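You operate a simulated robot arm through the tools that you are given. There is no shell and no other tool. Be economical: measure what you need, move in short steps, check, and stop when the job is done.

You are at the controls of a simulated two-armed robot. One attempt, no reset.

Task
Wipe up the spill on the top of the steel bench with the cloth and put it back.

It is judged by the outcome, as a careful person would: the job done as asked, and still so three seconds after it is handed in. It fails if anything else is knocked over, pushed out of place, dropped, spilled or broken. Flat cloth is picked up by pressing the open fingertips on it (5 to 10 N) and closing them slowly along it; thin cloth reads only 2 to 8 mm in the jaws.

Robot
Two 7-joint arms with two-finger parallel grippers on one trunk, on a base that drives. Base frame: it is fixed to the floor where the robot stands at the start and does not move with it; the origin is under the middle of the robot, x ahead of it, y to its left, z up. Lengths are in mm, angles in degrees, forces in N, time in s.
The left shoulder is at the start at [50, 177, 1079], the right one opposite. With the tool pointing down near the work surface each hand reaches from about 220 to 700 mm from the robot's upright axis, wherever it stands, measured 20 degrees to its own side. Payload 3.43 kg a hand.
Tool frame (each hand has its own): the origin (TCP) lies between the finger pads and is the grasp point; the fingertips stand 34 mm ahead of it; z points along the fingers, y is the line along which they close. The gripper opens to 128 mm. The fingers are 24 mm wide and 12 mm thick; the gripper's body (48 by 130 mm) begins 96 mm behind the TCP.
Orientation is told as [roll, pitch, yaw] about the base's x, y, z axes, in that order, counted from this pose: with the fingers straight down and closing along the base's y, the tool's x points along the base's -x, its y along +y and its z along -z.

Tools
- The arms move only by the tool jog_arm. It takes "left_targets", "right_targets" or both (then of equal length, played together; a hand with none holds still); each is a list of rows, each a list of 7 numbers: the shift along the base's x, y, z in units of 500 mm (1.0 is 500 mm), then the turn, a rotation vector about the base's x, y, z in units of 60 degrees (1.0 is 60 degrees), then the gripper command, from -1 (fully open) to 1 (shut), values between in proportion. In form: [[x, y, z, rx, ry, rz, jaw], ...]. A call has 1 to 12 rows; each row is the pose to reach, as a shift and turn from the pose commanded when the call began. A call with a number of a shift or a turn outside -1 to 1 is refused whole. Each row takes 0.2 s and may step no farther than 50 mm and 8.6 degrees from the row before; otherwise, or with a gripper value out of range, the whole call is refused. A pose out of reach is approached as far as the arm can. The call stops where the force on the tool passes 40 N (or 10 N more than at its start, if that is more) or the arm is blocked; 0.2 s more then pass. Each finger travels about 108 mm/s and halts on what it meets, pressing with about 28 N; the grip force reading is that of the motor and also rises with nothing between the fingers. The clock runs only during rows and for 0.2 s after the last one: add rows that repeat a pose to give the fingers time. The reply holds the time, the measured pose of the TCP, the force on the tool along the base axes, the opening and the grip force, in the units named above and with some noise, with the torque about the TCP (base axes, N m) and any sound that the robot's microphone picked up.
- Cameras (640 x 400 px; columns grow to the right, rows downward): "scene" is now at [153.5, -37.5, 1246.1]; the picture's right is [-0.38, -0.93, 0.00], its down [-0.49, 0.20, -0.85] and it looks along [0.79, -0.32, -0.53] (base axes); focal length 262 px, centre (320, 200). "left" rides on the left gripper at [76, 11, -160] in its tool frame; the picture's right is [-0.15, 0.99, 0.00], its down [-0.88, -0.13, -0.46] and it looks along [-0.45, -0.07, 0.89] (tool axes); focal length 234 px, centre (320, 200). "right" rides on the right gripper at [76, -11, -160] in its tool frame; the picture's right is [0.15, 0.99, 0.00], its down [-0.88, 0.13, -0.46] and it looks along [-0.45, 0.07, 0.89] (tool axes); focal length 234 px, centre (320, 200). There is no depth. A picture from a camera that has moved, and an enlarged one, comes with that camera's place and axes in the base frame and with its lens.
- grab_frame(camera): a new picture of that camera. No time passes.
- move_column(by): slides the trunk up (or, below 0, down) by that many mm; the arms and the scene camera ride with it, the base frame stays. It gives what a move gives, with no picture.
- roll_base(legs): drives the robot by 1 to 6 legs, each [ahead, turn to the left] in mm and degrees, along the robot's own axes; the way and the turn of a leg run together, so that a leg with both is an arc; at most 1500 mm and 180 degrees a leg. The arms and the cameras ride along, it lands a little off, and it stops where it bumps. It gives what a move gives.
- aim_head(pan, tilt): turns the head with the scene camera to pan (to the left, within 80 degrees either way) and tilt (down, from -29 to 69), counted from straight ahead of the robot. It gives what a move gives.
- enlarge(camera, box): a new picture of the part [left, top, right, bottom] of that camera's present view, enlarged. No time passes.
- job_done(): hands the job in; it is judged then, once.

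Work in short steps. Places have to be worked out from the pictures, the camera data and where the tool is seen: move nearer, look again, correct. Check each grasp and each placing, and mend what went wrong. You have 120 turns and 88 pictures in all, those below and enlarged ones among them. Open the grippers and draw the arms clear of the work before you hand the job in, unless the task says otherwise; then end with one line.

The tools are called after "Request:" by a JSON object that holds its "op" and its "data". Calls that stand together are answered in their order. jog_arm: Moves the arms, as the interface text tells. Its arguments: {"type":"object","properties":{"left_targets":{"type":"array"},"right_targets":{"type":"array"}},"required":[]} The other tools are called the same way: move_column (by) slides the trunk up or down; roll_base (legs) drives the base; aim_head (pan, tilt) turns the head that bears the scene camera; grab_frame (camera) takes a picture; enlarge (camera, box) takes an enlarged picture of a part of a camera's view; job_done () hands the job in.

At the start:

```text
time_s: 0.0
left_eef_pos: [435.0, 65.6, 1112.5]
left_ee_rot: [0.0, 0.0, 0.1]
left_contact_force: [1.1, 0.2, -0.7]
left_wrist_torque: [-0.01, -0.01, 0.03]
left_width: 127.9
left_grip_force: 0.0
right_eef_pos: [397.1, -325.1, 1070.7]
right_ee_rot: [0.0, 0.0, 0.1]
right_contact_force: [0.3, -0.5, -0.1]
right_wrist_torque: [0.02, 0.0, -0.02]
right_width: 128.1
right_grip_force: 0.0
trunk travel left (down, up): [-250.0, 151.0]
robot x, y, heading: [-3.3, 0.2, 0.1]
head pan, tilt: [-22.1, 31.8]
```

scene: 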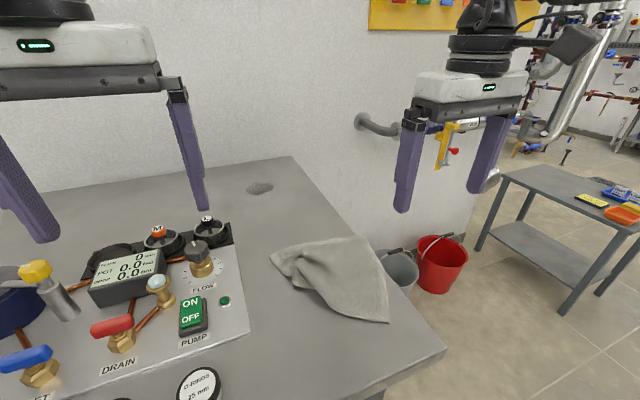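
right: 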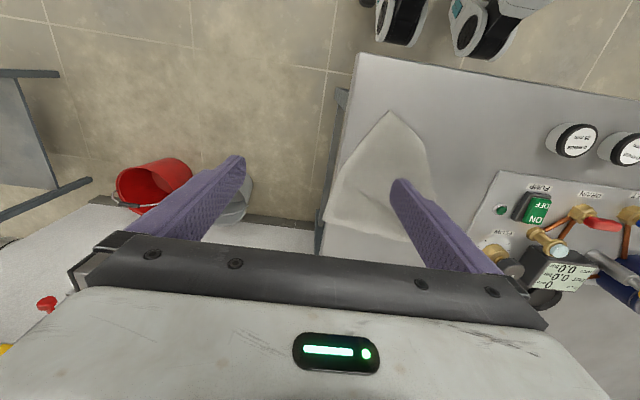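
left: 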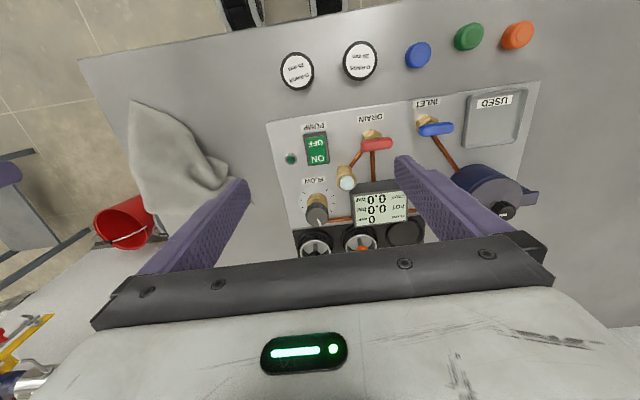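

The scene shows a cloth on the bench and a dark patch behind it near (260,188), which may be the spill. I'll enlarge both to check.

Request:
{"op": "enlarge", "data": {"camera": "scene", "box": [180, 140, 460, 340]}}

Request:
{"op": "aim_head", "data": {"pan": 0, "tilt": 50}}

Request:
{"op": "grab_frame", "data": {"camera": "scene"}}

```text
2.00 times, centred on (320, 240) of scene
camera zoom: at [153.5, -37.5, 1246.1], right [-0.38, -0.93, 0.0], down [-0.49, 0.2, -0.85], along [0.79, -0.32, -0.53], focal length 524 px, centre (320, 120)
```

zoom: 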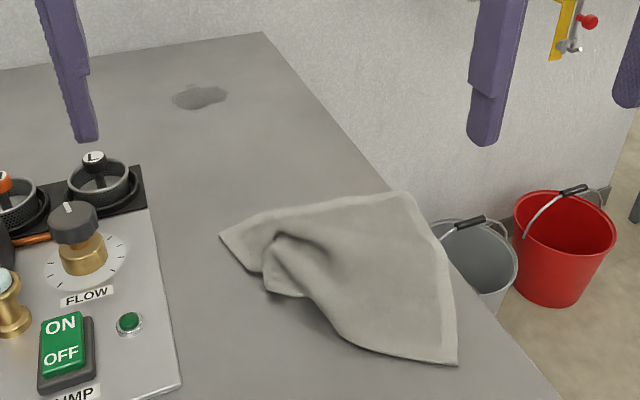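

```text
time_s: 0.9
left_eef_pos: [436.3, 65.3, 1112.4]
left_ee_rot: [0.0, 0.0, 0.1]
left_contact_force: [-0.3, -0.5, 0.3]
left_wrist_torque: [0.0, -0.03, -0.02]
left_width: 128.0
left_grip_force: 0.0
right_eef_pos: [396.7, -325.5, 1070.3]
right_ee_rot: [-0.1, 0.0, 0.0]
right_contact_force: [0.0, 0.5, -0.3]
right_wrist_torque: [0.0, -0.01, 0.03]
right_width: 128.1
right_grip_force: 0.0
trunk travel left (down, up): [-250.0, 151.0]
robot x, y, heading: [2.6, 0.9, -0.3]
head pan, tilt: [0.0, 50.0]
```

```text
83 pictures are left
camera scene: at [147.4, -3.9, 1219.4], right [0.0, -1.0, 0.0], down [-0.77, 0.0, -0.64], along [0.64, 0.0, -0.77], focal length 262 px, centre (320, 200)
```

scene: 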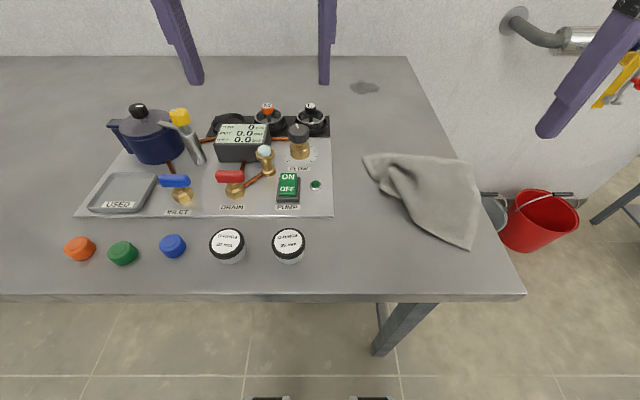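

The spill works out at about (847,-128) on a bench top at z≈860, whose front edge is at x≈278. That's out of reach from here, so I'll look down to see how far the base can move ahead, and zoom in on the spill.

Request:
{"op": "enlarge", "data": {"camera": "scene", "box": [320, 50, 480, 150]}}

Request:
{"op": "aim_head", "data": {"pan": 0, "tilt": 69}}

Request:
{"op": "grab_frame", "data": {"camera": "scene"}}

```text
4.00 times, centred on (400, 100) of scene
camera zoom: at [147.4, -3.9, 1219.4], right [0.0, -1.0, 0.0], down [-0.77, 0.0, -0.64], along [0.64, 0.0, -0.77], focal length 1048 px, centre (0, 600)
```

zoom: 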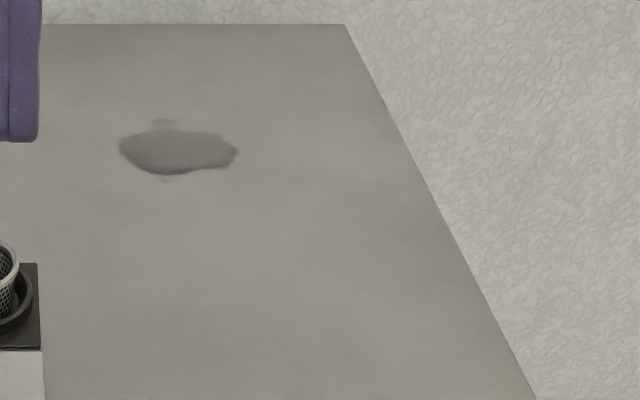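

```text
time_s: 1.7
left_eef_pos: [435.7, 64.3, 1111.8]
left_ee_rot: [-0.1, -0.1, 0.0]
left_contact_force: [0.2, -0.4, 0.2]
left_wrist_torque: [0.03, -0.03, -0.01]
left_width: 127.9
left_grip_force: 0.0
right_eef_pos: [396.8, -325.3, 1070.0]
right_ee_rot: [0.0, 0.1, 0.0]
right_contact_force: [-0.2, -1.0, -0.2]
right_wrist_torque: [0.0, -0.07, -0.02]
right_width: 128.2
right_grip_force: 0.0
trunk travel left (down, up): [-250.0, 151.0]
robot x, y, heading: [0.4, 1.4, -0.1]
head pan, tilt: [0.0, 68.8]
```

```text
81 pictures are left
camera scene: at [126.3, -3.8, 1197.5], right [0.0, -1.0, 0.0], down [-0.93, 0.0, -0.36], along [0.36, 0.0, -0.93], focal length 262 px, centre (320, 200)
```

scene: 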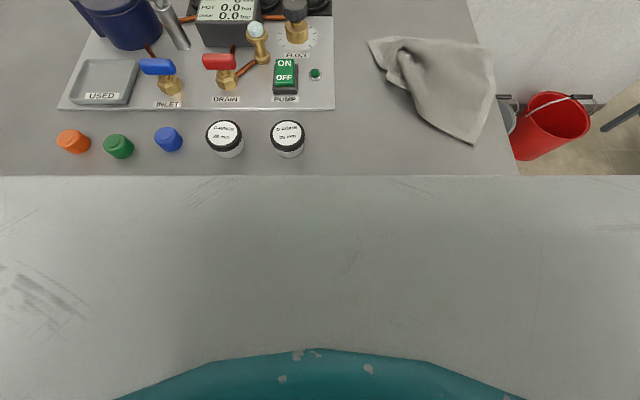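

The grey area is the robot's own body. I'll check the robot's front in the right-hand camera before driving closer.

Request:
{"op": "enlarge", "data": {"camera": "right", "box": [320, 0, 600, 175]}}

Request:
{"op": "enlarge", "data": {"camera": "left", "box": [120, 0, 400, 175]}}

```text
2.29 times, centred on (460, 88) of right
camera zoom: at [321.3, -337.0, 1230.5], right [-0.15, 0.99, 0.0], down [0.88, 0.13, 0.46], along [0.45, 0.07, -0.89], focal length 535 px, centre (0, 457)
```

zoom: 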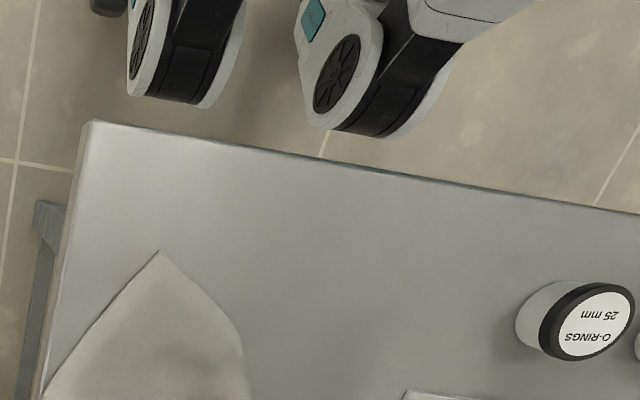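

```text
2.29 times, centred on (260, 88) of left
camera zoom: at [359.9, 77.2, 1272.5], right [0.14, 0.99, 0.0], down [0.88, -0.13, 0.46], along [0.45, -0.07, -0.89], focal length 535 px, centre (457, 457)
```

zoom: 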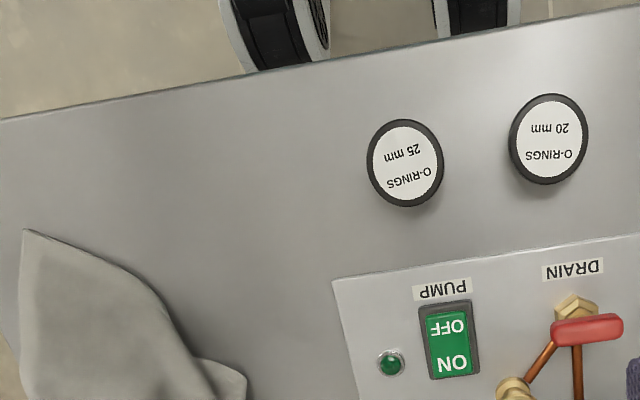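

The robot's front parts are low and would pass beneath the bench top. I'll drive ahead in short legs, watching for bumps.

Request:
{"op": "roll_base", "data": {"legs": [[80, 0]]}}

Request:
{"op": "aim_head", "data": {"pan": -20, "tilt": 50}}

Request:
{"op": "grab_frame", "data": {"camera": "right"}}

Request:
{"op": "grab_frame", "data": {"camera": "scene"}}

```text
time_s: 2.7
left_eef_pos: [514.5, 63.8, 1111.7]
left_ee_rot: [-0.1, 0.0, 0.0]
left_contact_force: [0.8, -0.4, 0.9]
left_wrist_torque: [0.01, 0.01, 0.0]
left_width: 128.2
left_grip_force: 0.0
right_eef_pos: [474.0, -326.7, 1069.2]
right_ee_rot: [0.0, 0.1, 0.0]
right_contact_force: [0.0, 0.6, -0.3]
right_wrist_torque: [-0.02, 0.07, 0.02]
right_width: 128.0
right_grip_force: 0.0
trunk travel left (down, up): [-250.0, 151.0]
robot x, y, heading: [77.3, -1.0, -0.0]
head pan, tilt: [0.0, 68.8]
```

```text
time_s: 3.6
left_eef_pos: [513.7, 64.5, 1112.3]
left_ee_rot: [0.0, 0.0, 0.0]
left_contact_force: [0.3, -0.9, 0.8]
left_wrist_torque: [0.01, 0.0, -0.01]
left_width: 128.0
left_grip_force: 0.0
right_eef_pos: [474.5, -325.8, 1070.4]
right_ee_rot: [0.1, 0.0, -0.2]
right_contact_force: [0.2, 0.1, -0.6]
right_wrist_torque: [0.0, 0.0, 0.0]
right_width: 128.1
right_grip_force: 0.0
trunk travel left (down, up): [-250.0, 151.0]
robot x, y, heading: [80.0, -0.3, -0.1]
head pan, tilt: [-20.0, 50.0]
```

```text
78 pictures are left
camera right: at [398.2, -337.8, 1230.5], right [-0.14, 0.99, 0.0], down [0.88, 0.13, 0.46], along [0.45, 0.07, -0.89], focal length 234 px, centre (320, 200)
```

right: 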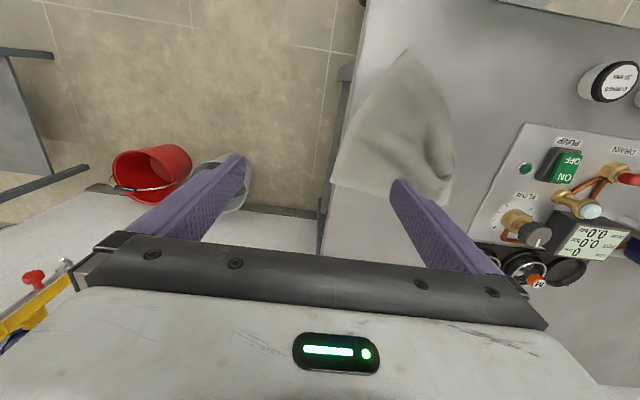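

```text
77 pictures are left
camera scene: at [220.4, -30.5, 1219.3], right [-0.34, -0.94, 0.0], down [-0.72, 0.26, -0.64], along [0.6, -0.22, -0.77], focal length 262 px, centre (320, 200)
```

scene: 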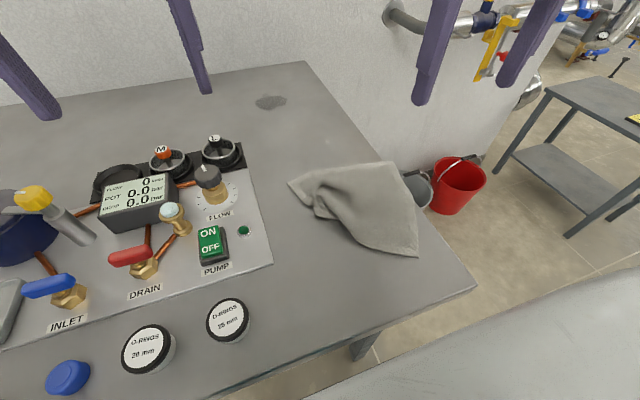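

That leg was clean. I'll go another 70 mm.

Request:
{"op": "roll_base", "data": {"legs": [[70, 0]]}}

```text
time_s: 4.6
left_eef_pos: [579.6, 64.9, 1113.3]
left_ee_rot: [0.0, -0.1, 0.1]
left_contact_force: [0.5, -0.3, 0.2]
left_wrist_torque: [-0.04, 0.02, -0.02]
left_width: 128.0
left_grip_force: 0.0
right_eef_pos: [541.9, -326.0, 1071.6]
right_ee_rot: [0.0, -0.3, 0.0]
right_contact_force: [0.6, 0.4, 0.0]
right_wrist_torque: [0.01, 0.01, 0.01]
right_width: 128.2
right_grip_force: 0.1
trunk travel left (down, up): [-250.0, 151.0]
robot x, y, heading: [147.2, -3.8, -0.0]
head pan, tilt: [-20.0, 50.0]
```

No bump yet. I'll test the reach by moving the open right hand above the spill, which also gives a close look at it.

Request:
{"op": "jog_arm", "data": {"right_targets": [[0.07, 0.045, -0.015, 0, 0, 0, -1], [0.14, 0.09, -0.03, 0, 0, 0, -1], [0.21, 0.135, -0.045, 0, 0, 0, -1], [0.28, 0.18, -0.06, 0, 0, 0, -1], [0.35, 0.225, -0.075, 0, 0, 0, -1], [0.42, 0.27, -0.09, 0, 0, 0, -1], [0.49, 0.315, -0.105, 0, 0, 0, -1], [0.56, 0.36, -0.12, 0, 0, 0, -1], [0.6, 0.38, -0.14, 0, 0, 0, -1], [0.6, 0.38, -0.14, 0, 0, 0, -1]]}}

Request:
{"op": "grab_frame", "data": {"camera": "right"}}

Request:
{"op": "grab_frame", "data": {"camera": "scene"}}

```text
time_s: 6.8
left_eef_pos: [580.9, 66.2, 1114.1]
left_ee_rot: [0.0, -0.1, 0.1]
left_contact_force: [-0.2, 0.2, 0.0]
left_wrist_torque: [0.01, 0.0, 0.0]
left_width: 127.6
left_grip_force: 0.0
right_eef_pos: [694.6, -232.8, 987.0]
right_ee_rot: [0.0, -0.3, -0.1]
right_contact_force: [0.5, 0.2, -0.6]
right_wrist_torque: [0.02, 0.0, -0.02]
right_width: 127.8
right_grip_force: 0.0
right hand out of reach, approached as far as the arm can: row 5, 6, 7, 8, 9, 10
trunk travel left (down, up): [-250.0, 151.0]
robot x, y, heading: [144.4, 1.5, 0.0]
head pan, tilt: [-20.0, 50.0]
```

```text
76 pictures are left
camera right: at [617.5, -244.5, 1148.2], right [-0.15, 0.99, 0.0], down [0.88, 0.13, 0.46], along [0.46, 0.07, -0.89], focal length 234 px, centre (320, 200)
```

right: 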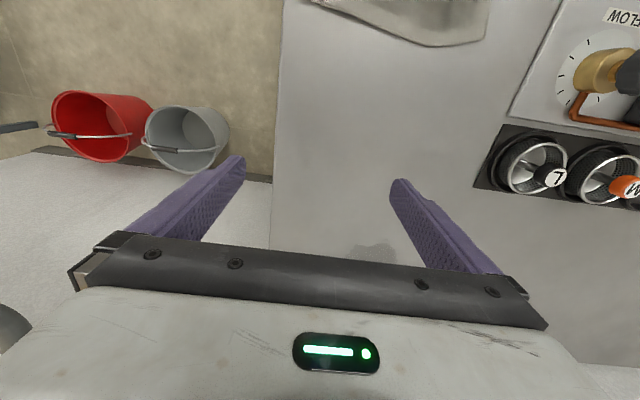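

```text
75 pictures are left
camera scene: at [287.1, -30.4, 1219.9], right [-0.34, -0.94, 0.0], down [-0.72, 0.26, -0.65], along [0.61, -0.22, -0.76], focal length 262 px, centre (320, 200)
```

scene: 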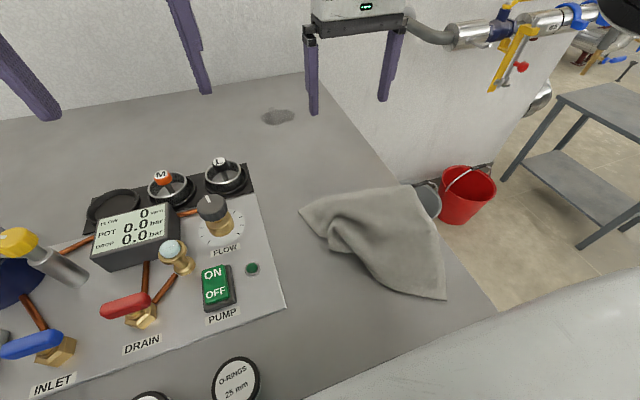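

Straight ahead the right hand gets only to x≈695, but the spill is at about (858,-127). Turning left brings the right shoulder forward, so I'll raise and tuck both hands first.

Request:
{"op": "jog_arm", "data": {"right_targets": [[0, 0, 0.08, 0, 0, 0, -1], [-0.06, -0.03, 0.14, 0, 0, 0, -1], [-0.13, -0.06, 0.19, 0, 0, 0, -1], [-0.2, -0.09, 0.24, 0, 0, 0, -1], [-0.27, -0.12, 0.28, 0, 0, 0, -1], [-0.33, -0.15, 0.3, 0, 0, 0, -1]], "left_targets": [[0, 0, 0.03, 0, 0, 0, -1], [-0.03, 0, 0.06, 0, 0, 0, -1], [-0.07, 0, 0.09, 0, 0, 0, -1], [-0.11, 0, 0.1, 0, 0, 0, -1], [-0.15, 0, 0.1, 0, 0, 0, -1], [-0.2, 0, 0.1, 0, 0, 0, -1]]}}

```text
time_s: 8.2
left_eef_pos: [478.0, 65.6, 1164.4]
left_ee_rot: [0.0, -0.2, 0.0]
left_contact_force: [-0.4, 0.1, -0.1]
left_wrist_torque: [-0.02, 0.07, 0.01]
left_width: 128.0
left_grip_force: 0.1
right_eef_pos: [514.5, -307.1, 1141.0]
right_ee_rot: [0.0, -0.1, 0.0]
right_contact_force: [1.9, 0.0, -0.2]
right_wrist_torque: [0.0, 0.02, 0.0]
right_width: 127.9
right_grip_force: 0.0
right hand out of reach, approached as far as the arm can: row 1
trunk travel left (down, up): [-250.0, 151.0]
robot x, y, heading: [147.3, -2.8, -0.1]
head pan, tilt: [-20.0, 50.0]
```

Both hands are raised and tucked. I'll turn 35° to the left and look at the bench.

Request:
{"op": "roll_base", "data": {"legs": [[0, 35]]}}

Request:
{"op": "aim_head", "data": {"pan": -55, "tilt": 45}}

Request:
{"op": "grab_frame", "data": {"camera": "scene"}}

Request:
{"op": "grab_frame", "data": {"camera": "right"}}

```text
time_s: 8.9
left_eef_pos: [477.5, 67.5, 1165.0]
left_ee_rot: [0.0, -0.2, 0.8]
left_contact_force: [-0.4, -0.1, 0.0]
left_wrist_torque: [0.0, 0.03, 0.01]
left_width: 128.3
left_grip_force: 0.0
right_eef_pos: [515.6, -304.8, 1140.8]
right_ee_rot: [0.1, -0.1, 0.6]
right_contact_force: [0.2, -0.5, -0.1]
right_wrist_torque: [0.03, -0.01, 0.03]
right_width: 128.1
right_grip_force: 0.0
trunk travel left (down, up): [-250.0, 151.0]
robot x, y, heading: [146.8, 0.0, 0.7]
head pan, tilt: [-20.0, 50.0]
stopped in leg 1: the robot was blocked; the commanded pose is now the measured one
```

```text
time_s: 9.9
left_eef_pos: [476.6, 68.8, 1165.3]
left_ee_rot: [0.0, -0.3, 0.8]
left_contact_force: [0.7, -0.3, 0.6]
left_wrist_torque: [0.01, -0.02, -0.01]
left_width: 128.0
left_grip_force: 0.0
right_eef_pos: [516.5, -305.1, 1139.9]
right_ee_rot: [0.1, -0.2, 0.6]
right_contact_force: [1.1, -0.4, -0.2]
right_wrist_torque: [0.01, 0.01, -0.02]
right_width: 127.8
right_grip_force: 0.1
trunk travel left (down, up): [-250.0, 151.0]
robot x, y, heading: [144.5, -0.6, 0.4]
head pan, tilt: [-55.0, 45.0]
```

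```text
74 pictures are left
camera scene: at [260.6, -71.5, 1226.6], right [-0.81, -0.58, 0.0], down [-0.41, 0.58, -0.71], along [0.41, -0.57, -0.71], focal length 262 px, centre (320, 200)
```

scene: 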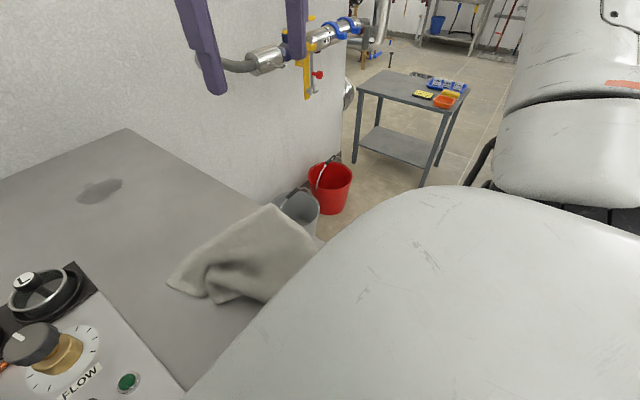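

```text
73 pictures are left
camera right: at [440.4, -317.2, 1300.9], right [-0.16, 0.99, 0.0], down [0.88, 0.14, 0.46], along [0.45, 0.07, -0.89], focal length 234 px, centre (320, 200)
```

right: 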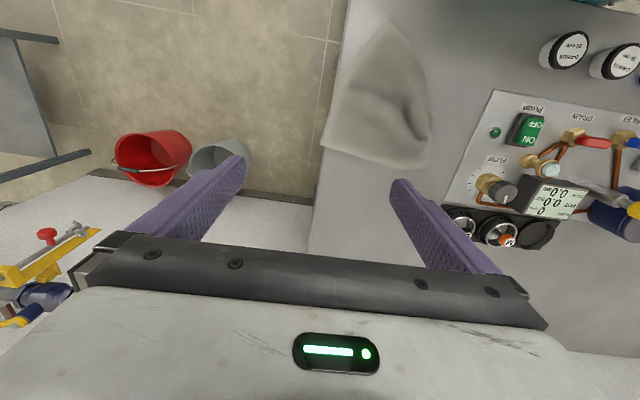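

The body is blocked by the bench edge, so I can't turn here. The floor on the bench's right side looks free, with the buckets near (930,-810), so I'll work from there. First I'll tuck the hands, raise the trunk and back off.

Request:
{"op": "jog_arm", "data": {"right_targets": [[-0.03, 0.06, 0, 0, 0, 0, -1], [-0.06, 0.12, 0, 0, 0, 0, -1], [-0.09, 0.18, 0, 0, 0, 0, -1], [-0.12, 0.24, 0, 0, 0, 0, -1]], "left_targets": [[0, 0.04, 0, 0, 0, 0, -1], [-0.02, 0.08, 0, 0, 0, 0, -1], [-0.04, 0.12, 0, 0, 0, 0, -1], [-0.05, 0.16, 0, 0, 0, 0, -1]]}}

Request:
{"op": "move_column", "data": {"by": 80}}

Request:
{"op": "roll_base", "data": {"legs": [[-250, 0]]}}

Request:
{"op": "aim_head", "data": {"pan": -65, "tilt": 30}}

Request:
{"op": "grab_frame", "data": {"camera": "scene"}}

```text
time_s: 10.9
left_eef_pos: [451.7, 147.7, 1163.1]
left_ee_rot: [0.0, -0.2, 0.7]
left_contact_force: [0.0, 0.3, 0.3]
left_wrist_torque: [0.0, 0.0, 0.0]
left_width: 128.1
left_grip_force: 0.1
right_eef_pos: [454.8, -183.7, 1140.0]
right_ee_rot: [0.1, -0.2, 0.6]
right_contact_force: [0.2, -0.3, 0.5]
right_wrist_torque: [-0.03, -0.04, 0.02]
right_width: 127.7
right_grip_force: 0.0
trunk travel left (down, up): [-250.0, 151.0]
robot x, y, heading: [144.1, -3.6, 0.5]
head pan, tilt: [-55.0, 45.0]
```

```text
time_s: 12.1
left_eef_pos: [455.1, 148.1, 1242.6]
left_ee_rot: [0.0, 0.0, 0.8]
left_contact_force: [0.3, 0.0, 0.0]
left_wrist_torque: [-0.01, -0.02, 0.0]
left_width: 128.1
left_grip_force: 0.0
right_eef_pos: [458.1, -182.8, 1218.0]
right_ee_rot: [0.0, 0.1, 0.6]
right_contact_force: [-0.4, 0.3, -0.6]
right_wrist_torque: [0.01, 0.0, -0.02]
right_width: 127.8
right_grip_force: 0.0
trunk travel left (down, up): [-330.0, 71.0]
robot x, y, heading: [147.3, 0.1, 0.2]
head pan, tilt: [-55.0, 45.0]
```

```text
time_s: 13.9
left_eef_pos: [203.0, 145.9, 1242.7]
left_ee_rot: [0.0, 0.1, 0.9]
left_contact_force: [0.0, 0.3, 0.8]
left_wrist_torque: [-0.01, -0.03, 0.02]
left_width: 128.2
left_grip_force: 0.1
right_eef_pos: [207.1, -185.7, 1218.5]
right_ee_rot: [0.0, 0.0, 0.8]
right_contact_force: [0.0, 0.3, 0.3]
right_wrist_torque: [-0.02, -0.06, -0.03]
right_width: 128.0
right_grip_force: 0.1
trunk travel left (down, up): [-330.0, 71.0]
robot x, y, heading: [-103.3, -5.2, 0.7]
head pan, tilt: [-55.0, 45.0]
```

```text
time_s: 14.7
left_eef_pos: [204.9, 145.7, 1242.4]
left_ee_rot: [0.1, 0.0, 0.9]
left_contact_force: [-0.8, 0.4, 0.3]
left_wrist_torque: [-0.01, -0.01, 0.03]
left_width: 128.0
left_grip_force: 0.1
right_eef_pos: [207.9, -184.9, 1218.9]
right_ee_rot: [0.0, 0.1, 0.9]
right_contact_force: [0.4, 0.0, -1.3]
right_wrist_torque: [0.06, 0.0, 0.0]
right_width: 128.1
right_grip_force: 0.1
trunk travel left (down, up): [-330.0, 71.0]
robot x, y, heading: [-107.9, -5.5, 1.0]
head pan, tilt: [-65.0, 30.0]
```

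```text
72 pictures are left
camera scene: at [5.2, -87.9, 1328.8], right [-0.9, -0.43, 0.0], down [-0.22, 0.45, -0.87], along [0.38, -0.78, -0.5], focal length 262 px, centre (320, 200)
```

scene: 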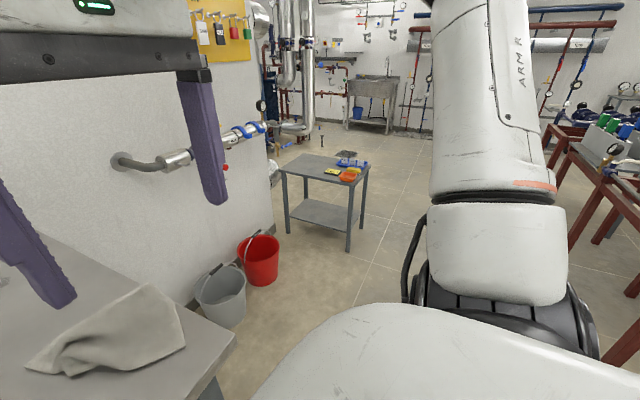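

The floor is clear to the right. I'll turn right, drive 640 mm, turn back, and look before going along the bench's side.

Request:
{"op": "roll_base", "data": {"legs": [[0, -90], [650, 0], [0, 90]]}}

Request:
{"op": "aim_head", "data": {"pan": 0, "tilt": 45}}

Request:
{"op": "grab_frame", "data": {"camera": "scene"}}

```text
time_s: 26.0
left_eef_pos: [211.7, -509.8, 1242.4]
left_ee_rot: [0.0, 0.1, 1.6]
left_contact_force: [0.5, -0.3, -0.1]
left_wrist_torque: [0.0, 0.02, 0.02]
left_width: 127.9
left_grip_force: 0.1
right_eef_pos: [219.8, -841.4, 1218.6]
right_ee_rot: [0.0, 0.0, 1.4]
right_contact_force: [-0.1, 0.5, 0.4]
right_wrist_torque: [0.01, -0.01, 0.01]
right_width: 127.8
right_grip_force: 0.0
trunk travel left (down, up): [-330.0, 71.0]
robot x, y, heading: [-95.5, -659.6, 1.3]
head pan, tilt: [-65.0, 30.0]
```

```text
time_s: 27.4
left_eef_pos: [212.5, -511.0, 1241.6]
left_ee_rot: [0.0, 0.0, 1.7]
left_contact_force: [0.3, 1.0, -0.3]
left_wrist_torque: [0.02, 0.01, 0.01]
left_width: 127.7
left_grip_force: 0.1
right_eef_pos: [220.3, -841.4, 1218.9]
right_ee_rot: [0.0, -0.1, 1.3]
right_contact_force: [0.3, 0.4, -0.9]
right_wrist_torque: [-0.01, 0.02, -0.01]
right_width: 128.0
right_grip_force: 0.0
trunk travel left (down, up): [-330.0, 71.0]
robot x, y, heading: [-92.8, -659.9, 1.4]
head pan, tilt: [0.0, 45.0]
```

```text
71 pictures are left
camera scene: at [57.2, -663.5, 1306.3], right [0.02, -1.0, 0.0], down [-0.71, -0.02, -0.71], along [0.71, 0.02, -0.71], focal length 262 px, centre (320, 200)
```

scene: 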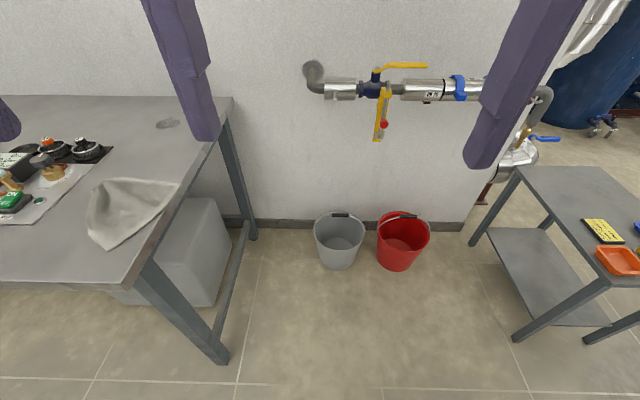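

The way is clear along the bench's side. I'll drive 530 mm ahead, then turn left by 68° with the hands high above the bench and the tap.

Request:
{"op": "roll_base", "data": {"legs": [[530, 0], [0, 68]]}}

Request:
{"op": "aim_head", "data": {"pan": -5, "tilt": 50}}

Request:
{"op": "grab_frame", "data": {"camera": "scene"}}

```text
time_s: 33.5
left_eef_pos: [409.1, -313.8, 1242.5]
left_ee_rot: [0.1, 0.0, 69.7]
left_contact_force: [-0.4, 0.1, 0.7]
left_wrist_torque: [0.0, -0.03, 0.02]
left_width: 128.4
left_grip_force: 0.1
right_eef_pos: [718.0, -430.3, 1219.0]
right_ee_rot: [0.0, 0.0, 69.6]
right_contact_force: [0.3, 0.3, 0.5]
right_wrist_torque: [0.01, -0.04, -0.03]
right_width: 127.7
right_grip_force: 0.1
trunk travel left (down, up): [-330.0, 71.0]
robot x, y, heading: [439.0, -655.2, 69.4]
head pan, tilt: [0.0, 45.0]
```

```text
time_s: 34.1
left_eef_pos: [408.6, -313.8, 1241.9]
left_ee_rot: [0.0, 0.1, 69.7]
left_contact_force: [-0.5, -0.6, 0.6]
left_wrist_torque: [-0.01, -0.03, -0.01]
left_width: 128.0
left_grip_force: 0.1
right_eef_pos: [719.4, -430.6, 1218.3]
right_ee_rot: [-0.1, 0.1, 69.6]
right_contact_force: [0.3, -0.9, 0.2]
right_wrist_torque: [-0.01, 0.01, 0.0]
right_width: 127.9
right_grip_force: 0.1
trunk travel left (down, up): [-330.0, 71.0]
robot x, y, heading: [436.0, -653.7, 69.3]
head pan, tilt: [-5.0, 50.0]
```

```text
70 pictures are left
camera scene: at [494.2, -524.0, 1299.4], right [0.9, -0.43, 0.0], down [-0.33, -0.69, -0.64], along [0.28, 0.58, -0.77], focal length 262 px, centre (320, 200)
```

scene: 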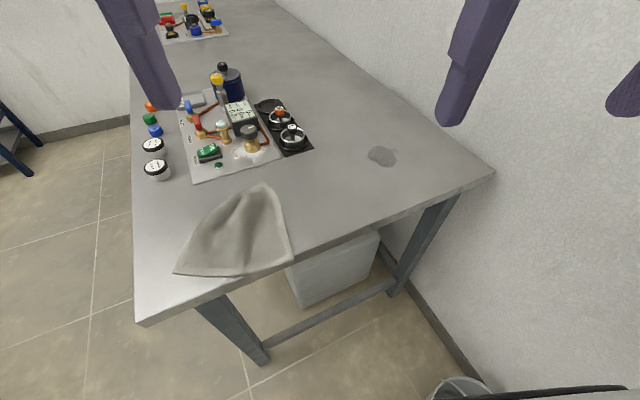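

From here the spill is at (860,-127) and the cloth covers about (351..562, -93..-304). I'll move 70 mm closer and lower the trunk back.

Request:
{"op": "roll_base", "data": {"legs": [[70, 0]]}}

Request:
{"op": "move_column", "data": {"by": -80}}

Request:
{"op": "grab_frame", "data": {"camera": "scene"}}

Request:
{"op": "grab_frame", "data": {"camera": "right"}}

```text
time_s: 35.1
left_eef_pos: [433.5, -248.2, 1241.3]
left_ee_rot: [0.0, 0.1, 69.7]
left_contact_force: [0.4, 0.8, 0.4]
left_wrist_torque: [-0.03, -0.02, 0.01]
left_width: 128.0
left_grip_force: 0.1
right_eef_pos: [743.0, -365.1, 1219.1]
right_ee_rot: [0.1, 0.1, 69.6]
right_contact_force: [0.8, 1.0, -0.7]
right_wrist_torque: [-0.04, 0.0, 0.0]
right_width: 127.7
right_grip_force: 0.0
trunk travel left (down, up): [-330.0, 71.0]
robot x, y, heading: [460.4, -588.6, 69.8]
head pan, tilt: [-5.0, 50.0]
```

```text
time_s: 36.3
left_eef_pos: [432.9, -250.1, 1163.1]
left_ee_rot: [0.0, 0.0, 69.7]
left_contact_force: [-1.0, -0.1, -1.0]
left_wrist_torque: [0.0, -0.01, -0.03]
left_width: 128.0
left_grip_force: 0.1
right_eef_pos: [742.5, -364.8, 1137.8]
right_ee_rot: [0.0, 0.0, 69.6]
right_contact_force: [-0.5, 0.2, -0.1]
right_wrist_torque: [-0.01, 0.01, -0.01]
right_width: 128.0
right_grip_force: 0.1
trunk travel left (down, up): [-250.0, 151.0]
robot x, y, heading: [460.0, -587.0, 69.4]
head pan, tilt: [-5.0, 50.0]
```

```text
69 pictures are left
camera scene: at [518.5, -459.2, 1219.4], right [0.9, -0.43, 0.0], down [-0.33, -0.69, -0.64], along [0.28, 0.58, -0.77], focal length 262 px, centre (320, 200)
```

scene: 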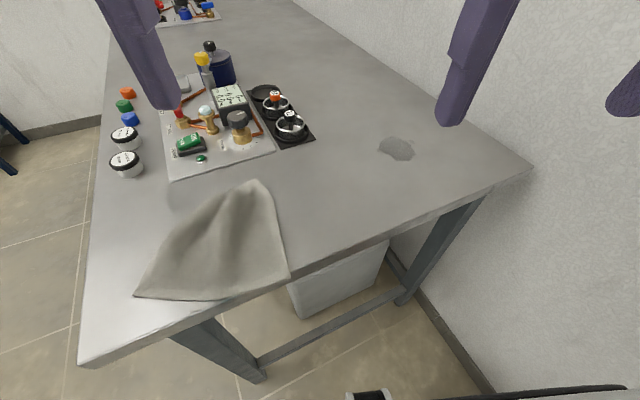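

```text
68 pictures are left
camera right: at [726.9, -440.3, 1299.7], right [-0.98, 0.21, 0.0], down [0.18, 0.87, 0.46], along [0.09, 0.45, -0.89], focal length 234 px, centre (320, 200)
```

right: 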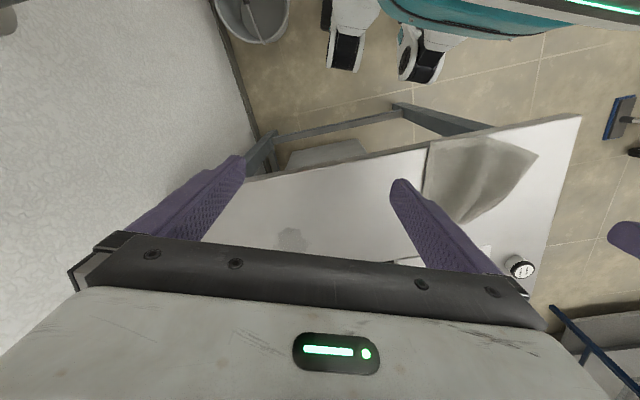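

The cloth's middle is at about (475,-216). I'll move the left hand out of the way and bring the right hand above the cloth.

Request:
{"op": "jog_arm", "data": {"left_targets": [[-0.06, 0, 0.03, 0, 0, 0, -1], [-0.12, -0.02, 0.06, 0, 0, 0, -1], [-0.18, -0.05, 0.08, 0, 0, 0, -1], [-0.24, -0.08, 0.1, 0, 0, 0, -1], [-0.3, -0.1, 0.1, 0, 0, 0, -1]]}}

Request:
{"op": "jog_arm", "data": {"right_targets": [[-0.05, 0.04, -0.02, 0, 0, 0, -0.6], [-0.12, 0.08, -0.05, 0, 0, 0, -0.3], [-0.19, 0.12, -0.08, 0, 0, 0, -0.1], [-0.26, 0.16, -0.11, 0, 0, 0, -0.1], [-0.33, 0.2, -0.14, 0, 0, 0, -0.1], [-0.4, 0.24, -0.17, 0, 0, 0, -0.1], [-0.47, 0.27, -0.2, 0, 0, 0, -0.1], [-0.525, 0.3, -0.23, 0, 0, 0, -0.1], [-0.525, 0.3, -0.26, 0, 0, 0, -0.1], [-0.525, 0.3, -0.26, 0, 0, 0, -0.1]]}}

Request:
{"op": "grab_frame", "data": {"camera": "scene"}}

Request:
{"op": "grab_frame", "data": {"camera": "right"}}

```text
time_s: 37.5
left_eef_pos: [313.2, -296.6, 1190.0]
left_ee_rot: [-0.1, 0.0, 69.7]
left_contact_force: [-0.3, -0.5, 0.1]
left_wrist_torque: [0.01, 0.03, 0.0]
left_width: 127.7
left_grip_force: 0.0
left hand out of reach, approached as far as the arm can: row 4, 5
right_eef_pos: [742.2, -365.1, 1139.0]
right_ee_rot: [0.0, -0.1, 69.6]
right_contact_force: [0.2, 0.0, -0.1]
right_wrist_torque: [0.03, 0.0, 0.0]
right_width: 128.2
right_grip_force: 0.2
trunk travel left (down, up): [-250.0, 151.0]
robot x, y, heading: [462.7, -590.0, 69.4]
head pan, tilt: [-5.0, 50.0]
```

```text
time_s: 39.7
left_eef_pos: [315.5, -296.2, 1190.6]
left_ee_rot: [0.0, 0.1, 69.7]
left_contact_force: [0.4, 0.5, -0.1]
left_wrist_torque: [-0.03, 0.0, -0.02]
left_width: 128.0
left_grip_force: 0.0
right_eef_pos: [694.4, -295.4, 1067.6]
right_ee_rot: [0.2, 0.0, 69.6]
right_contact_force: [0.4, 0.0, 0.1]
right_wrist_torque: [-0.04, -0.01, -0.02]
right_width: 70.5
right_grip_force: 0.0
right hand out of reach, approached as far as the arm can: row 3, 4, 5, 6, 7, 8, 9, 10
trunk travel left (down, up): [-250.0, 151.0]
robot x, y, heading: [460.3, -587.9, 69.4]
head pan, tilt: [-5.0, 50.0]
```

```text
67 pictures are left
camera scene: at [519.3, -458.0, 1219.1], right [0.9, -0.43, 0.0], down [-0.33, -0.69, -0.64], along [0.28, 0.58, -0.77], focal length 262 px, centre (320, 200)
```

scene: 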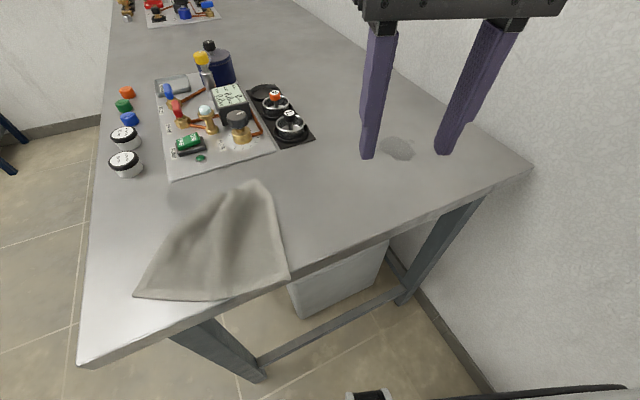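

```text
66 pictures are left
camera right: at [678.4, -370.5, 1229.0], right [-0.98, 0.21, 0.0], down [0.19, 0.87, 0.46], along [0.09, 0.45, -0.89], focal length 234 px, centre (320, 200)
```

right: 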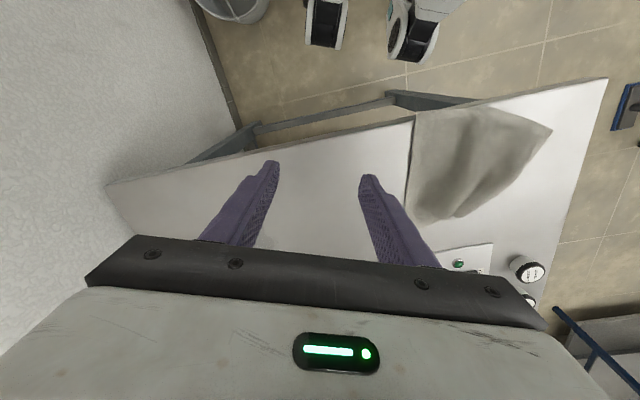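

The right hand can't come far enough inward at this heading. Turning the robot 35° left will carry it right over the cloth, with the left hand swinging clear of the bench.

Request:
{"op": "roll_base", "data": {"legs": [[0, 35]]}}

Request:
{"op": "aim_head", "data": {"pan": -20, "tilt": 55}}

Request:
{"op": "grab_frame", "data": {"camera": "scene"}}

Request:
{"op": "grab_frame", "data": {"camera": "right"}}

```text
time_s: 41.8
left_eef_pos: [172.2, -432.0, 1190.1]
left_ee_rot: [0.0, -0.1, 104.5]
left_contact_force: [-0.7, -0.6, -0.2]
left_wrist_torque: [-0.02, -0.01, -0.01]
left_width: 127.8
left_grip_force: 0.0
right_eef_pos: [483.8, -216.2, 1068.7]
right_ee_rot: [0.1, 0.1, 104.1]
right_contact_force: [0.3, 0.0, 0.4]
right_wrist_torque: [0.01, -0.02, -0.02]
right_width: 70.4
right_grip_force: 0.1
trunk travel left (down, up): [-250.0, 151.0]
robot x, y, heading: [464.1, -588.4, 104.2]
head pan, tilt: [-5.0, 50.0]
```

```text
time_s: 42.5
left_eef_pos: [171.8, -431.6, 1190.1]
left_ee_rot: [0.0, 0.0, 104.5]
left_contact_force: [0.2, 0.9, -0.2]
left_wrist_torque: [0.02, -0.02, 0.0]
left_width: 127.8
left_grip_force: 0.2
right_eef_pos: [482.8, -215.8, 1069.8]
right_ee_rot: [0.1, 0.1, 104.2]
right_contact_force: [-0.8, 1.0, -0.3]
right_wrist_torque: [0.01, -0.04, 0.02]
right_width: 70.5
right_grip_force: 0.1
trunk travel left (down, up): [-250.0, 151.0]
robot x, y, heading: [458.0, -589.7, 104.2]
head pan, tilt: [-20.0, 55.0]
```

```text
65 pictures are left
camera scene: at [450.7, -454.5, 1212.9], right [0.99, -0.1, 0.0], down [-0.08, -0.81, -0.57], along [0.06, 0.57, -0.82], focal length 262 px, centre (320, 200)
```

scene: 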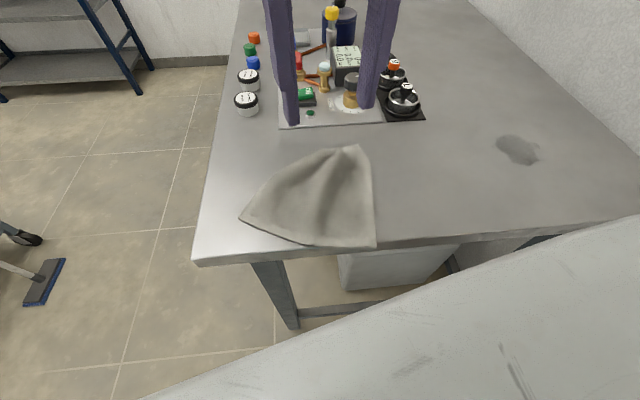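

```text
64 pictures are left
camera right: at [513.9, -286.8, 1229.5], right [-0.92, -0.39, 0.0], down [-0.34, 0.82, 0.46], along [-0.18, 0.42, -0.89], focal length 234 px, centre (320, 200)
```

right: 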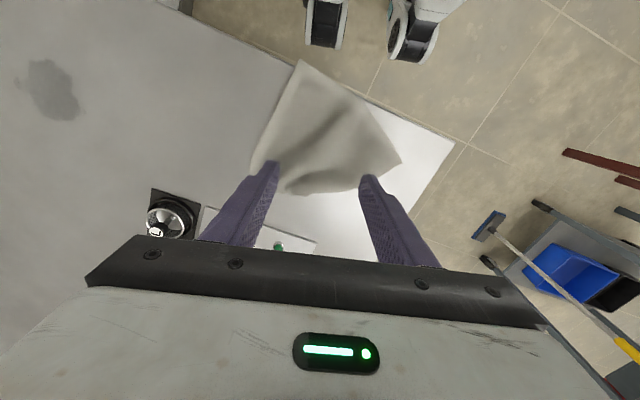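

The right hand is centred over the cloth and will close across its soft ridge. I'll descend to just above the cloth.

Request:
{"op": "jog_arm", "data": {"right_targets": [[0, 0, -0.08, 0, 0, 0, -0.1], [0, 0, -0.16, 0, 0, 0, -0.1], [0, 0, -0.24, 0, 0, 0, -0.1], [0, 0, -0.3, 0, 0, 0, -0.1]]}}

Request:
{"op": "grab_frame", "data": {"camera": "right"}}

Request:
{"op": "grab_frame", "data": {"camera": "scene"}}

```text
time_s: 43.5
left_eef_pos: [171.9, -433.3, 1191.3]
left_ee_rot: [0.1, 0.1, 104.5]
left_contact_force: [0.2, 0.1, -0.8]
left_wrist_torque: [-0.03, -0.02, -0.02]
left_width: 127.8
left_grip_force: 0.0
right_eef_pos: [483.2, -215.4, 917.6]
right_ee_rot: [0.2, -0.1, 104.2]
right_contact_force: [0.5, -0.2, -0.4]
right_wrist_torque: [-0.04, 0.03, 0.01]
right_width: 70.7
right_grip_force: 0.1
trunk travel left (down, up): [-250.0, 151.0]
robot x, y, heading: [460.3, -594.9, 104.4]
head pan, tilt: [-20.0, 55.0]
```

```text
63 pictures are left
camera right: at [513.2, -286.4, 1077.6], right [-0.92, -0.39, 0.0], down [-0.34, 0.82, 0.46], along [-0.18, 0.42, -0.89], focal length 234 px, centre (320, 200)
```

right: 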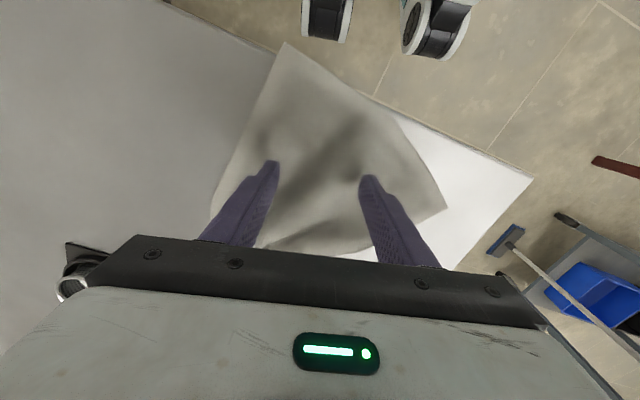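

```text
62 pictures are left
camera scene: at [450.8, -454.4, 1212.9], right [0.99, -0.1, 0.0], down [-0.08, -0.82, -0.57], along [0.06, 0.57, -0.82], focal length 262 px, centre (320, 200)
```

scene: 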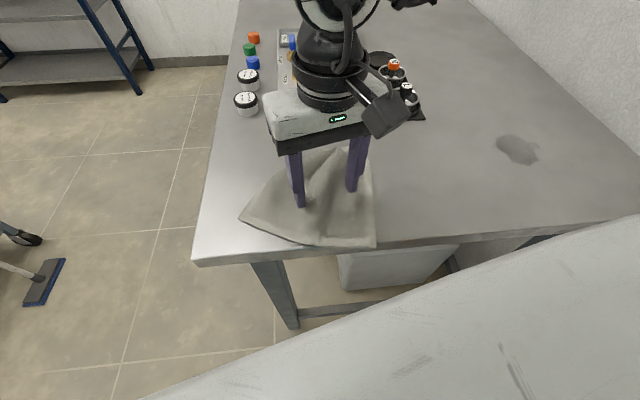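

The fingers straddle the ridge, tips about 20 mm above the bench. I'll lower gently to make light contact.

Request:
{"op": "jog_arm", "data": {"right_targets": [[0, 0, -0.02, 0, 0, 0, -0.1], [0, 0, -0.032, 0, 0, 0, -0.1], [0, 0, -0.032, 0, 0, 0, -0.1]]}}

```text
time_s: 44.3
left_eef_pos: [172.8, -433.0, 1190.0]
left_ee_rot: [-0.1, 0.0, 104.5]
left_contact_force: [-1.1, 0.1, 0.5]
left_wrist_torque: [0.01, 0.01, -0.02]
left_width: 127.8
left_grip_force: 0.0
right_eef_pos: [483.1, -215.6, 901.7]
right_ee_rot: [0.2, 0.0, 104.2]
right_contact_force: [-0.2, -0.2, 0.8]
right_wrist_torque: [0.0, -0.02, 0.0]
right_width: 70.2
right_grip_force: 0.1
trunk travel left (down, up): [-250.0, 151.0]
robot x, y, heading: [459.6, -589.1, 104.3]
head pan, tilt: [-20.0, 55.0]
```

No contact yet. I'll step down another 5 mm.

Request:
{"op": "jog_arm", "data": {"right_targets": [[0, 0, -0.005, 0, 0, 0, -0.1], [0, 0, -0.01, 0, 0, 0, -0.1], [0, 0, -0.01, 0, 0, 0, -0.1]]}}

```text
time_s: 45.1
left_eef_pos: [172.1, -433.1, 1190.1]
left_ee_rot: [-0.1, 0.0, 104.4]
left_contact_force: [0.0, 0.3, -0.1]
left_wrist_torque: [0.03, -0.01, 0.0]
left_width: 128.1
left_grip_force: 0.0
right_eef_pos: [484.3, -215.7, 899.3]
right_ee_rot: [0.2, -0.1, 104.2]
right_contact_force: [0.7, -0.2, 1.2]
right_wrist_torque: [0.03, -0.02, 0.0]
right_width: 70.5
right_grip_force: 0.1
trunk travel left (down, up): [-250.0, 151.0]
robot x, y, heading: [457.4, -591.6, 104.2]
head pan, tilt: [-20.0, 55.0]
```

Request:
{"op": "jog_arm", "data": {"right_targets": [[0, 0, -0.003, 0, 0, 0, -0.1], [0, 0, -0.006, 0, 0, 0, -0.1], [0, 0, -0.006, 0, 0, 0, -0.1]]}}

```text
time_s: 45.9
left_eef_pos: [173.1, -433.8, 1191.1]
left_ee_rot: [0.0, -0.1, 104.6]
left_contact_force: [-0.1, -0.1, -0.1]
left_wrist_torque: [0.01, 0.01, 0.0]
left_width: 128.2
left_grip_force: 0.0
right_eef_pos: [484.2, -215.8, 896.9]
right_ee_rot: [0.2, -0.3, 104.2]
right_contact_force: [1.7, 3.5, 20.1]
right_wrist_torque: [0.14, -0.28, 0.04]
right_width: 70.5
right_grip_force: 0.2
trunk travel left (down, up): [-250.0, 151.0]
robot x, y, heading: [460.7, -591.4, 104.2]
head pan, tilt: [-20.0, 55.0]
```

Force is 20 N, too much. I'll ease up by about 2 mm and close slowly along the cloth.

Request:
{"op": "jog_arm", "data": {"right_targets": [[0, 0, 0.0038, 0, 0, 0, -0.1], [0, 0, 0.0038, 0, 0, 0, 0.0], [0, 0, 0.0038, 0, 0, 0, 0.1], [0, 0, 0.0038, 0, 0, 0, 0.2], [0, 0, 0.0038, 0, 0, 0, 0.3], [0, 0, 0.0038, 0, 0, 0, 0.4], [0, 0, 0.0038, 0, 0, 0, 0.5], [0, 0, 0.0038, 0, 0, 0, 0.6]]}}

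Request:
{"op": "grab_frame", "data": {"camera": "right"}}

```text
time_s: 47.7
left_eef_pos: [171.6, -433.3, 1191.0]
left_ee_rot: [0.1, 0.0, 104.6]
left_contact_force: [0.2, -0.1, -0.4]
left_wrist_torque: [-0.03, -0.02, 0.01]
left_width: 128.2
left_grip_force: 0.0
right_eef_pos: [484.2, -215.7, 898.1]
right_ee_rot: [0.1, -0.1, 104.2]
right_contact_force: [-0.2, 0.3, 8.1]
right_wrist_torque: [-0.01, -0.02, 0.04]
right_width: 24.6
right_grip_force: 0.1
trunk travel left (down, up): [-250.0, 151.0]
robot x, y, heading: [455.9, -590.2, 104.4]
head pan, tilt: [-20.0, 55.0]
```

```text
61 pictures are left
camera right: at [514.4, -287.9, 1057.6], right [-0.92, -0.39, 0.0], down [-0.34, 0.82, 0.46], along [-0.18, 0.42, -0.89], focal length 234 px, centre (320, 200)
```

right: 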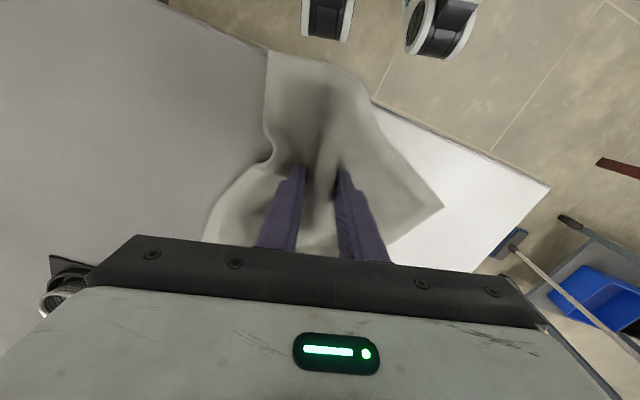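

Force is 8 N and the cloth is bunching between the fingers. I'll close the rest of the way.

Request:
{"op": "jog_arm", "data": {"right_targets": [[0, 0, 0, 0, 0, 0, 0.7], [0, 0, 0, 0, 0, 0, 0.8], [0, 0, 0, 0, 0, 0, 0.9], [0, 0, 0, 0, 0, 0, 1], [0, 0, 0, 0, 0, 0, 1], [0, 0, 0, 0, 0, 0, 1]]}}

```text
time_s: 49.1
left_eef_pos: [172.1, -433.3, 1190.2]
left_ee_rot: [0.0, -0.1, 104.5]
left_contact_force: [-0.3, 0.1, -0.5]
left_wrist_torque: [-0.01, -0.01, 0.03]
left_width: 128.0
left_grip_force: 0.0
right_eef_pos: [485.2, -217.0, 897.7]
right_ee_rot: [0.1, -0.1, 104.1]
right_contact_force: [0.0, -0.7, 8.5]
right_wrist_torque: [-0.01, 0.0, 0.02]
right_width: 5.2
right_grip_force: 28.3
trunk travel left (down, up): [-250.0, 151.0]
robot x, y, heading: [462.8, -589.2, 104.1]
head pan, tilt: [-20.0, 55.0]
```

Opening is 5.2 mm at 28 N, consistent with gripped cloth. I'll lift 200 mm and check.

Request:
{"op": "jog_arm", "data": {"right_targets": [[0, 0, 0.04, 0, 0, 0, 1], [0, 0, 0.1, 0, 0, 0, 1], [0, 0, 0.18, 0, 0, 0, 1], [0, 0, 0.26, 0, 0, 0, 1], [0, 0, 0.34, 0, 0, 0, 1], [0, 0, 0.4, 0, 0, 0, 1], [0, 0, 0.4, 0, 0, 0, 1]]}}

Request:
{"op": "grab_frame", "data": {"camera": "scene"}}

Request:
{"op": "grab_frame", "data": {"camera": "right"}}

```text
time_s: 50.7
left_eef_pos: [172.1, -432.7, 1190.4]
left_ee_rot: [0.0, 0.0, 104.5]
left_contact_force: [0.3, 0.0, -0.4]
left_wrist_torque: [-0.02, 0.0, -0.01]
left_width: 127.9
left_grip_force: 0.1
right_eef_pos: [490.1, -209.5, 1090.0]
right_ee_rot: [0.2, 0.0, 104.4]
right_contact_force: [0.8, 0.4, -0.8]
right_wrist_torque: [0.01, 0.0, -0.02]
right_width: 5.2
right_grip_force: 28.2
right hand out of reach, approached as far as the arm can: row 6, 7
trunk travel left (down, up): [-250.0, 151.0]
robot x, y, heading: [459.3, -591.0, 104.5]
head pan, tilt: [-20.0, 55.0]
```

```text
60 pictures are left
camera scene: at [450.8, -454.4, 1212.8], right [0.99, -0.1, 0.0], down [-0.08, -0.82, -0.57], along [0.06, 0.57, -0.82], focal length 262 px, centre (320, 200)
```

scene: 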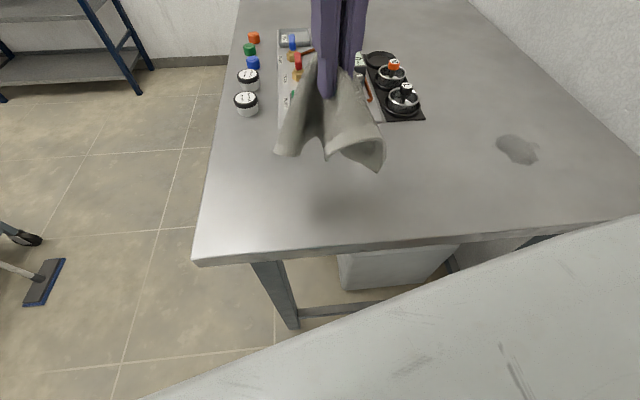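

```text
59 pictures are left
camera right: at [519.3, -281.3, 1249.8], right [-0.92, -0.39, 0.0], down [-0.34, 0.82, 0.46], along [-0.18, 0.42, -0.89], focal length 234 px, centre (320, 200)
```

right: 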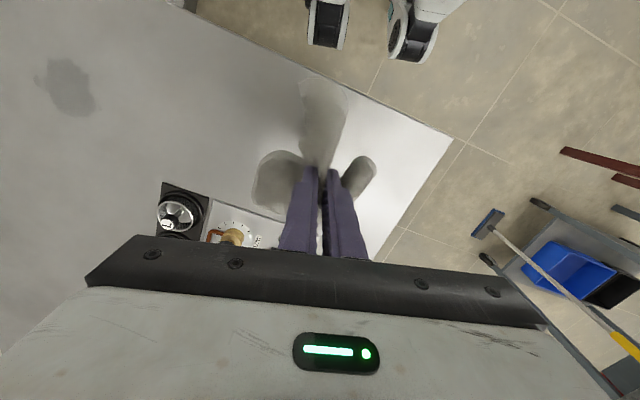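

The cloth is held securely, hanging about 110 mm. I'll turn the robot 35° back to the right, carrying it over the open part of the bench.

Request:
{"op": "roll_base", "data": {"legs": [[0, -35]]}}

Request:
{"op": "aim_head", "data": {"pan": -15, "tilt": 45}}

Request:
{"op": "grab_frame", "data": {"camera": "scene"}}

```text
time_s: 52.9
left_eef_pos: [321.4, -293.1, 1190.2]
left_ee_rot: [0.0, 0.0, 68.3]
left_contact_force: [-0.1, 0.1, 0.0]
left_wrist_torque: [-0.01, 0.01, 0.0]
left_width: 128.0
left_grip_force: 0.0
right_eef_pos: [708.0, -300.0, 1088.9]
right_ee_rot: [0.2, 0.0, 68.0]
right_contact_force: [-0.9, -0.3, -0.5]
right_wrist_torque: [-0.02, 0.0, 0.07]
right_width: 5.5
right_grip_force: 28.2
trunk travel left (down, up): [-250.0, 151.0]
robot x, y, heading: [459.7, -588.9, 67.9]
head pan, tilt: [-20.0, 55.0]
```

```text
time_s: 53.6
left_eef_pos: [320.7, -291.5, 1190.3]
left_ee_rot: [-0.1, 0.0, 68.3]
left_contact_force: [0.4, -0.1, -0.3]
left_wrist_torque: [0.03, 0.0, 0.02]
left_width: 127.9
left_grip_force: 0.1
right_eef_pos: [709.2, -301.8, 1089.1]
right_ee_rot: [0.2, 0.1, 68.0]
right_contact_force: [0.6, -0.2, -0.8]
right_wrist_torque: [-0.02, 0.02, 0.08]
right_width: 5.0
right_grip_force: 28.1
trunk travel left (down, up): [-250.0, 151.0]
robot x, y, heading: [462.4, -590.0, 68.0]
head pan, tilt: [-15.0, 45.0]
```

```text
58 pictures are left
camera scene: at [536.0, -464.3, 1226.2], right [0.8, -0.6, 0.0], down [-0.43, -0.56, -0.71], along [0.43, 0.56, -0.71], focal length 262 px, centre (320, 200)
```

scene: 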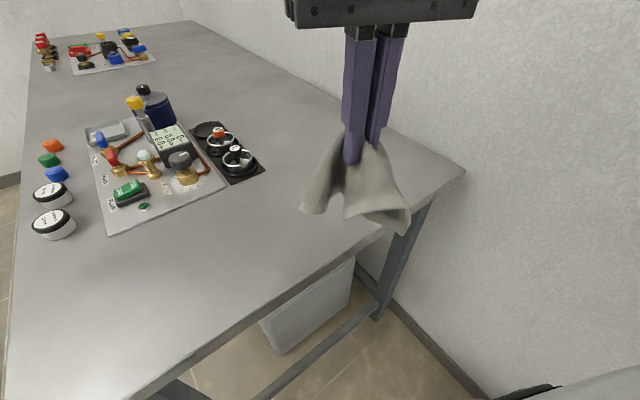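

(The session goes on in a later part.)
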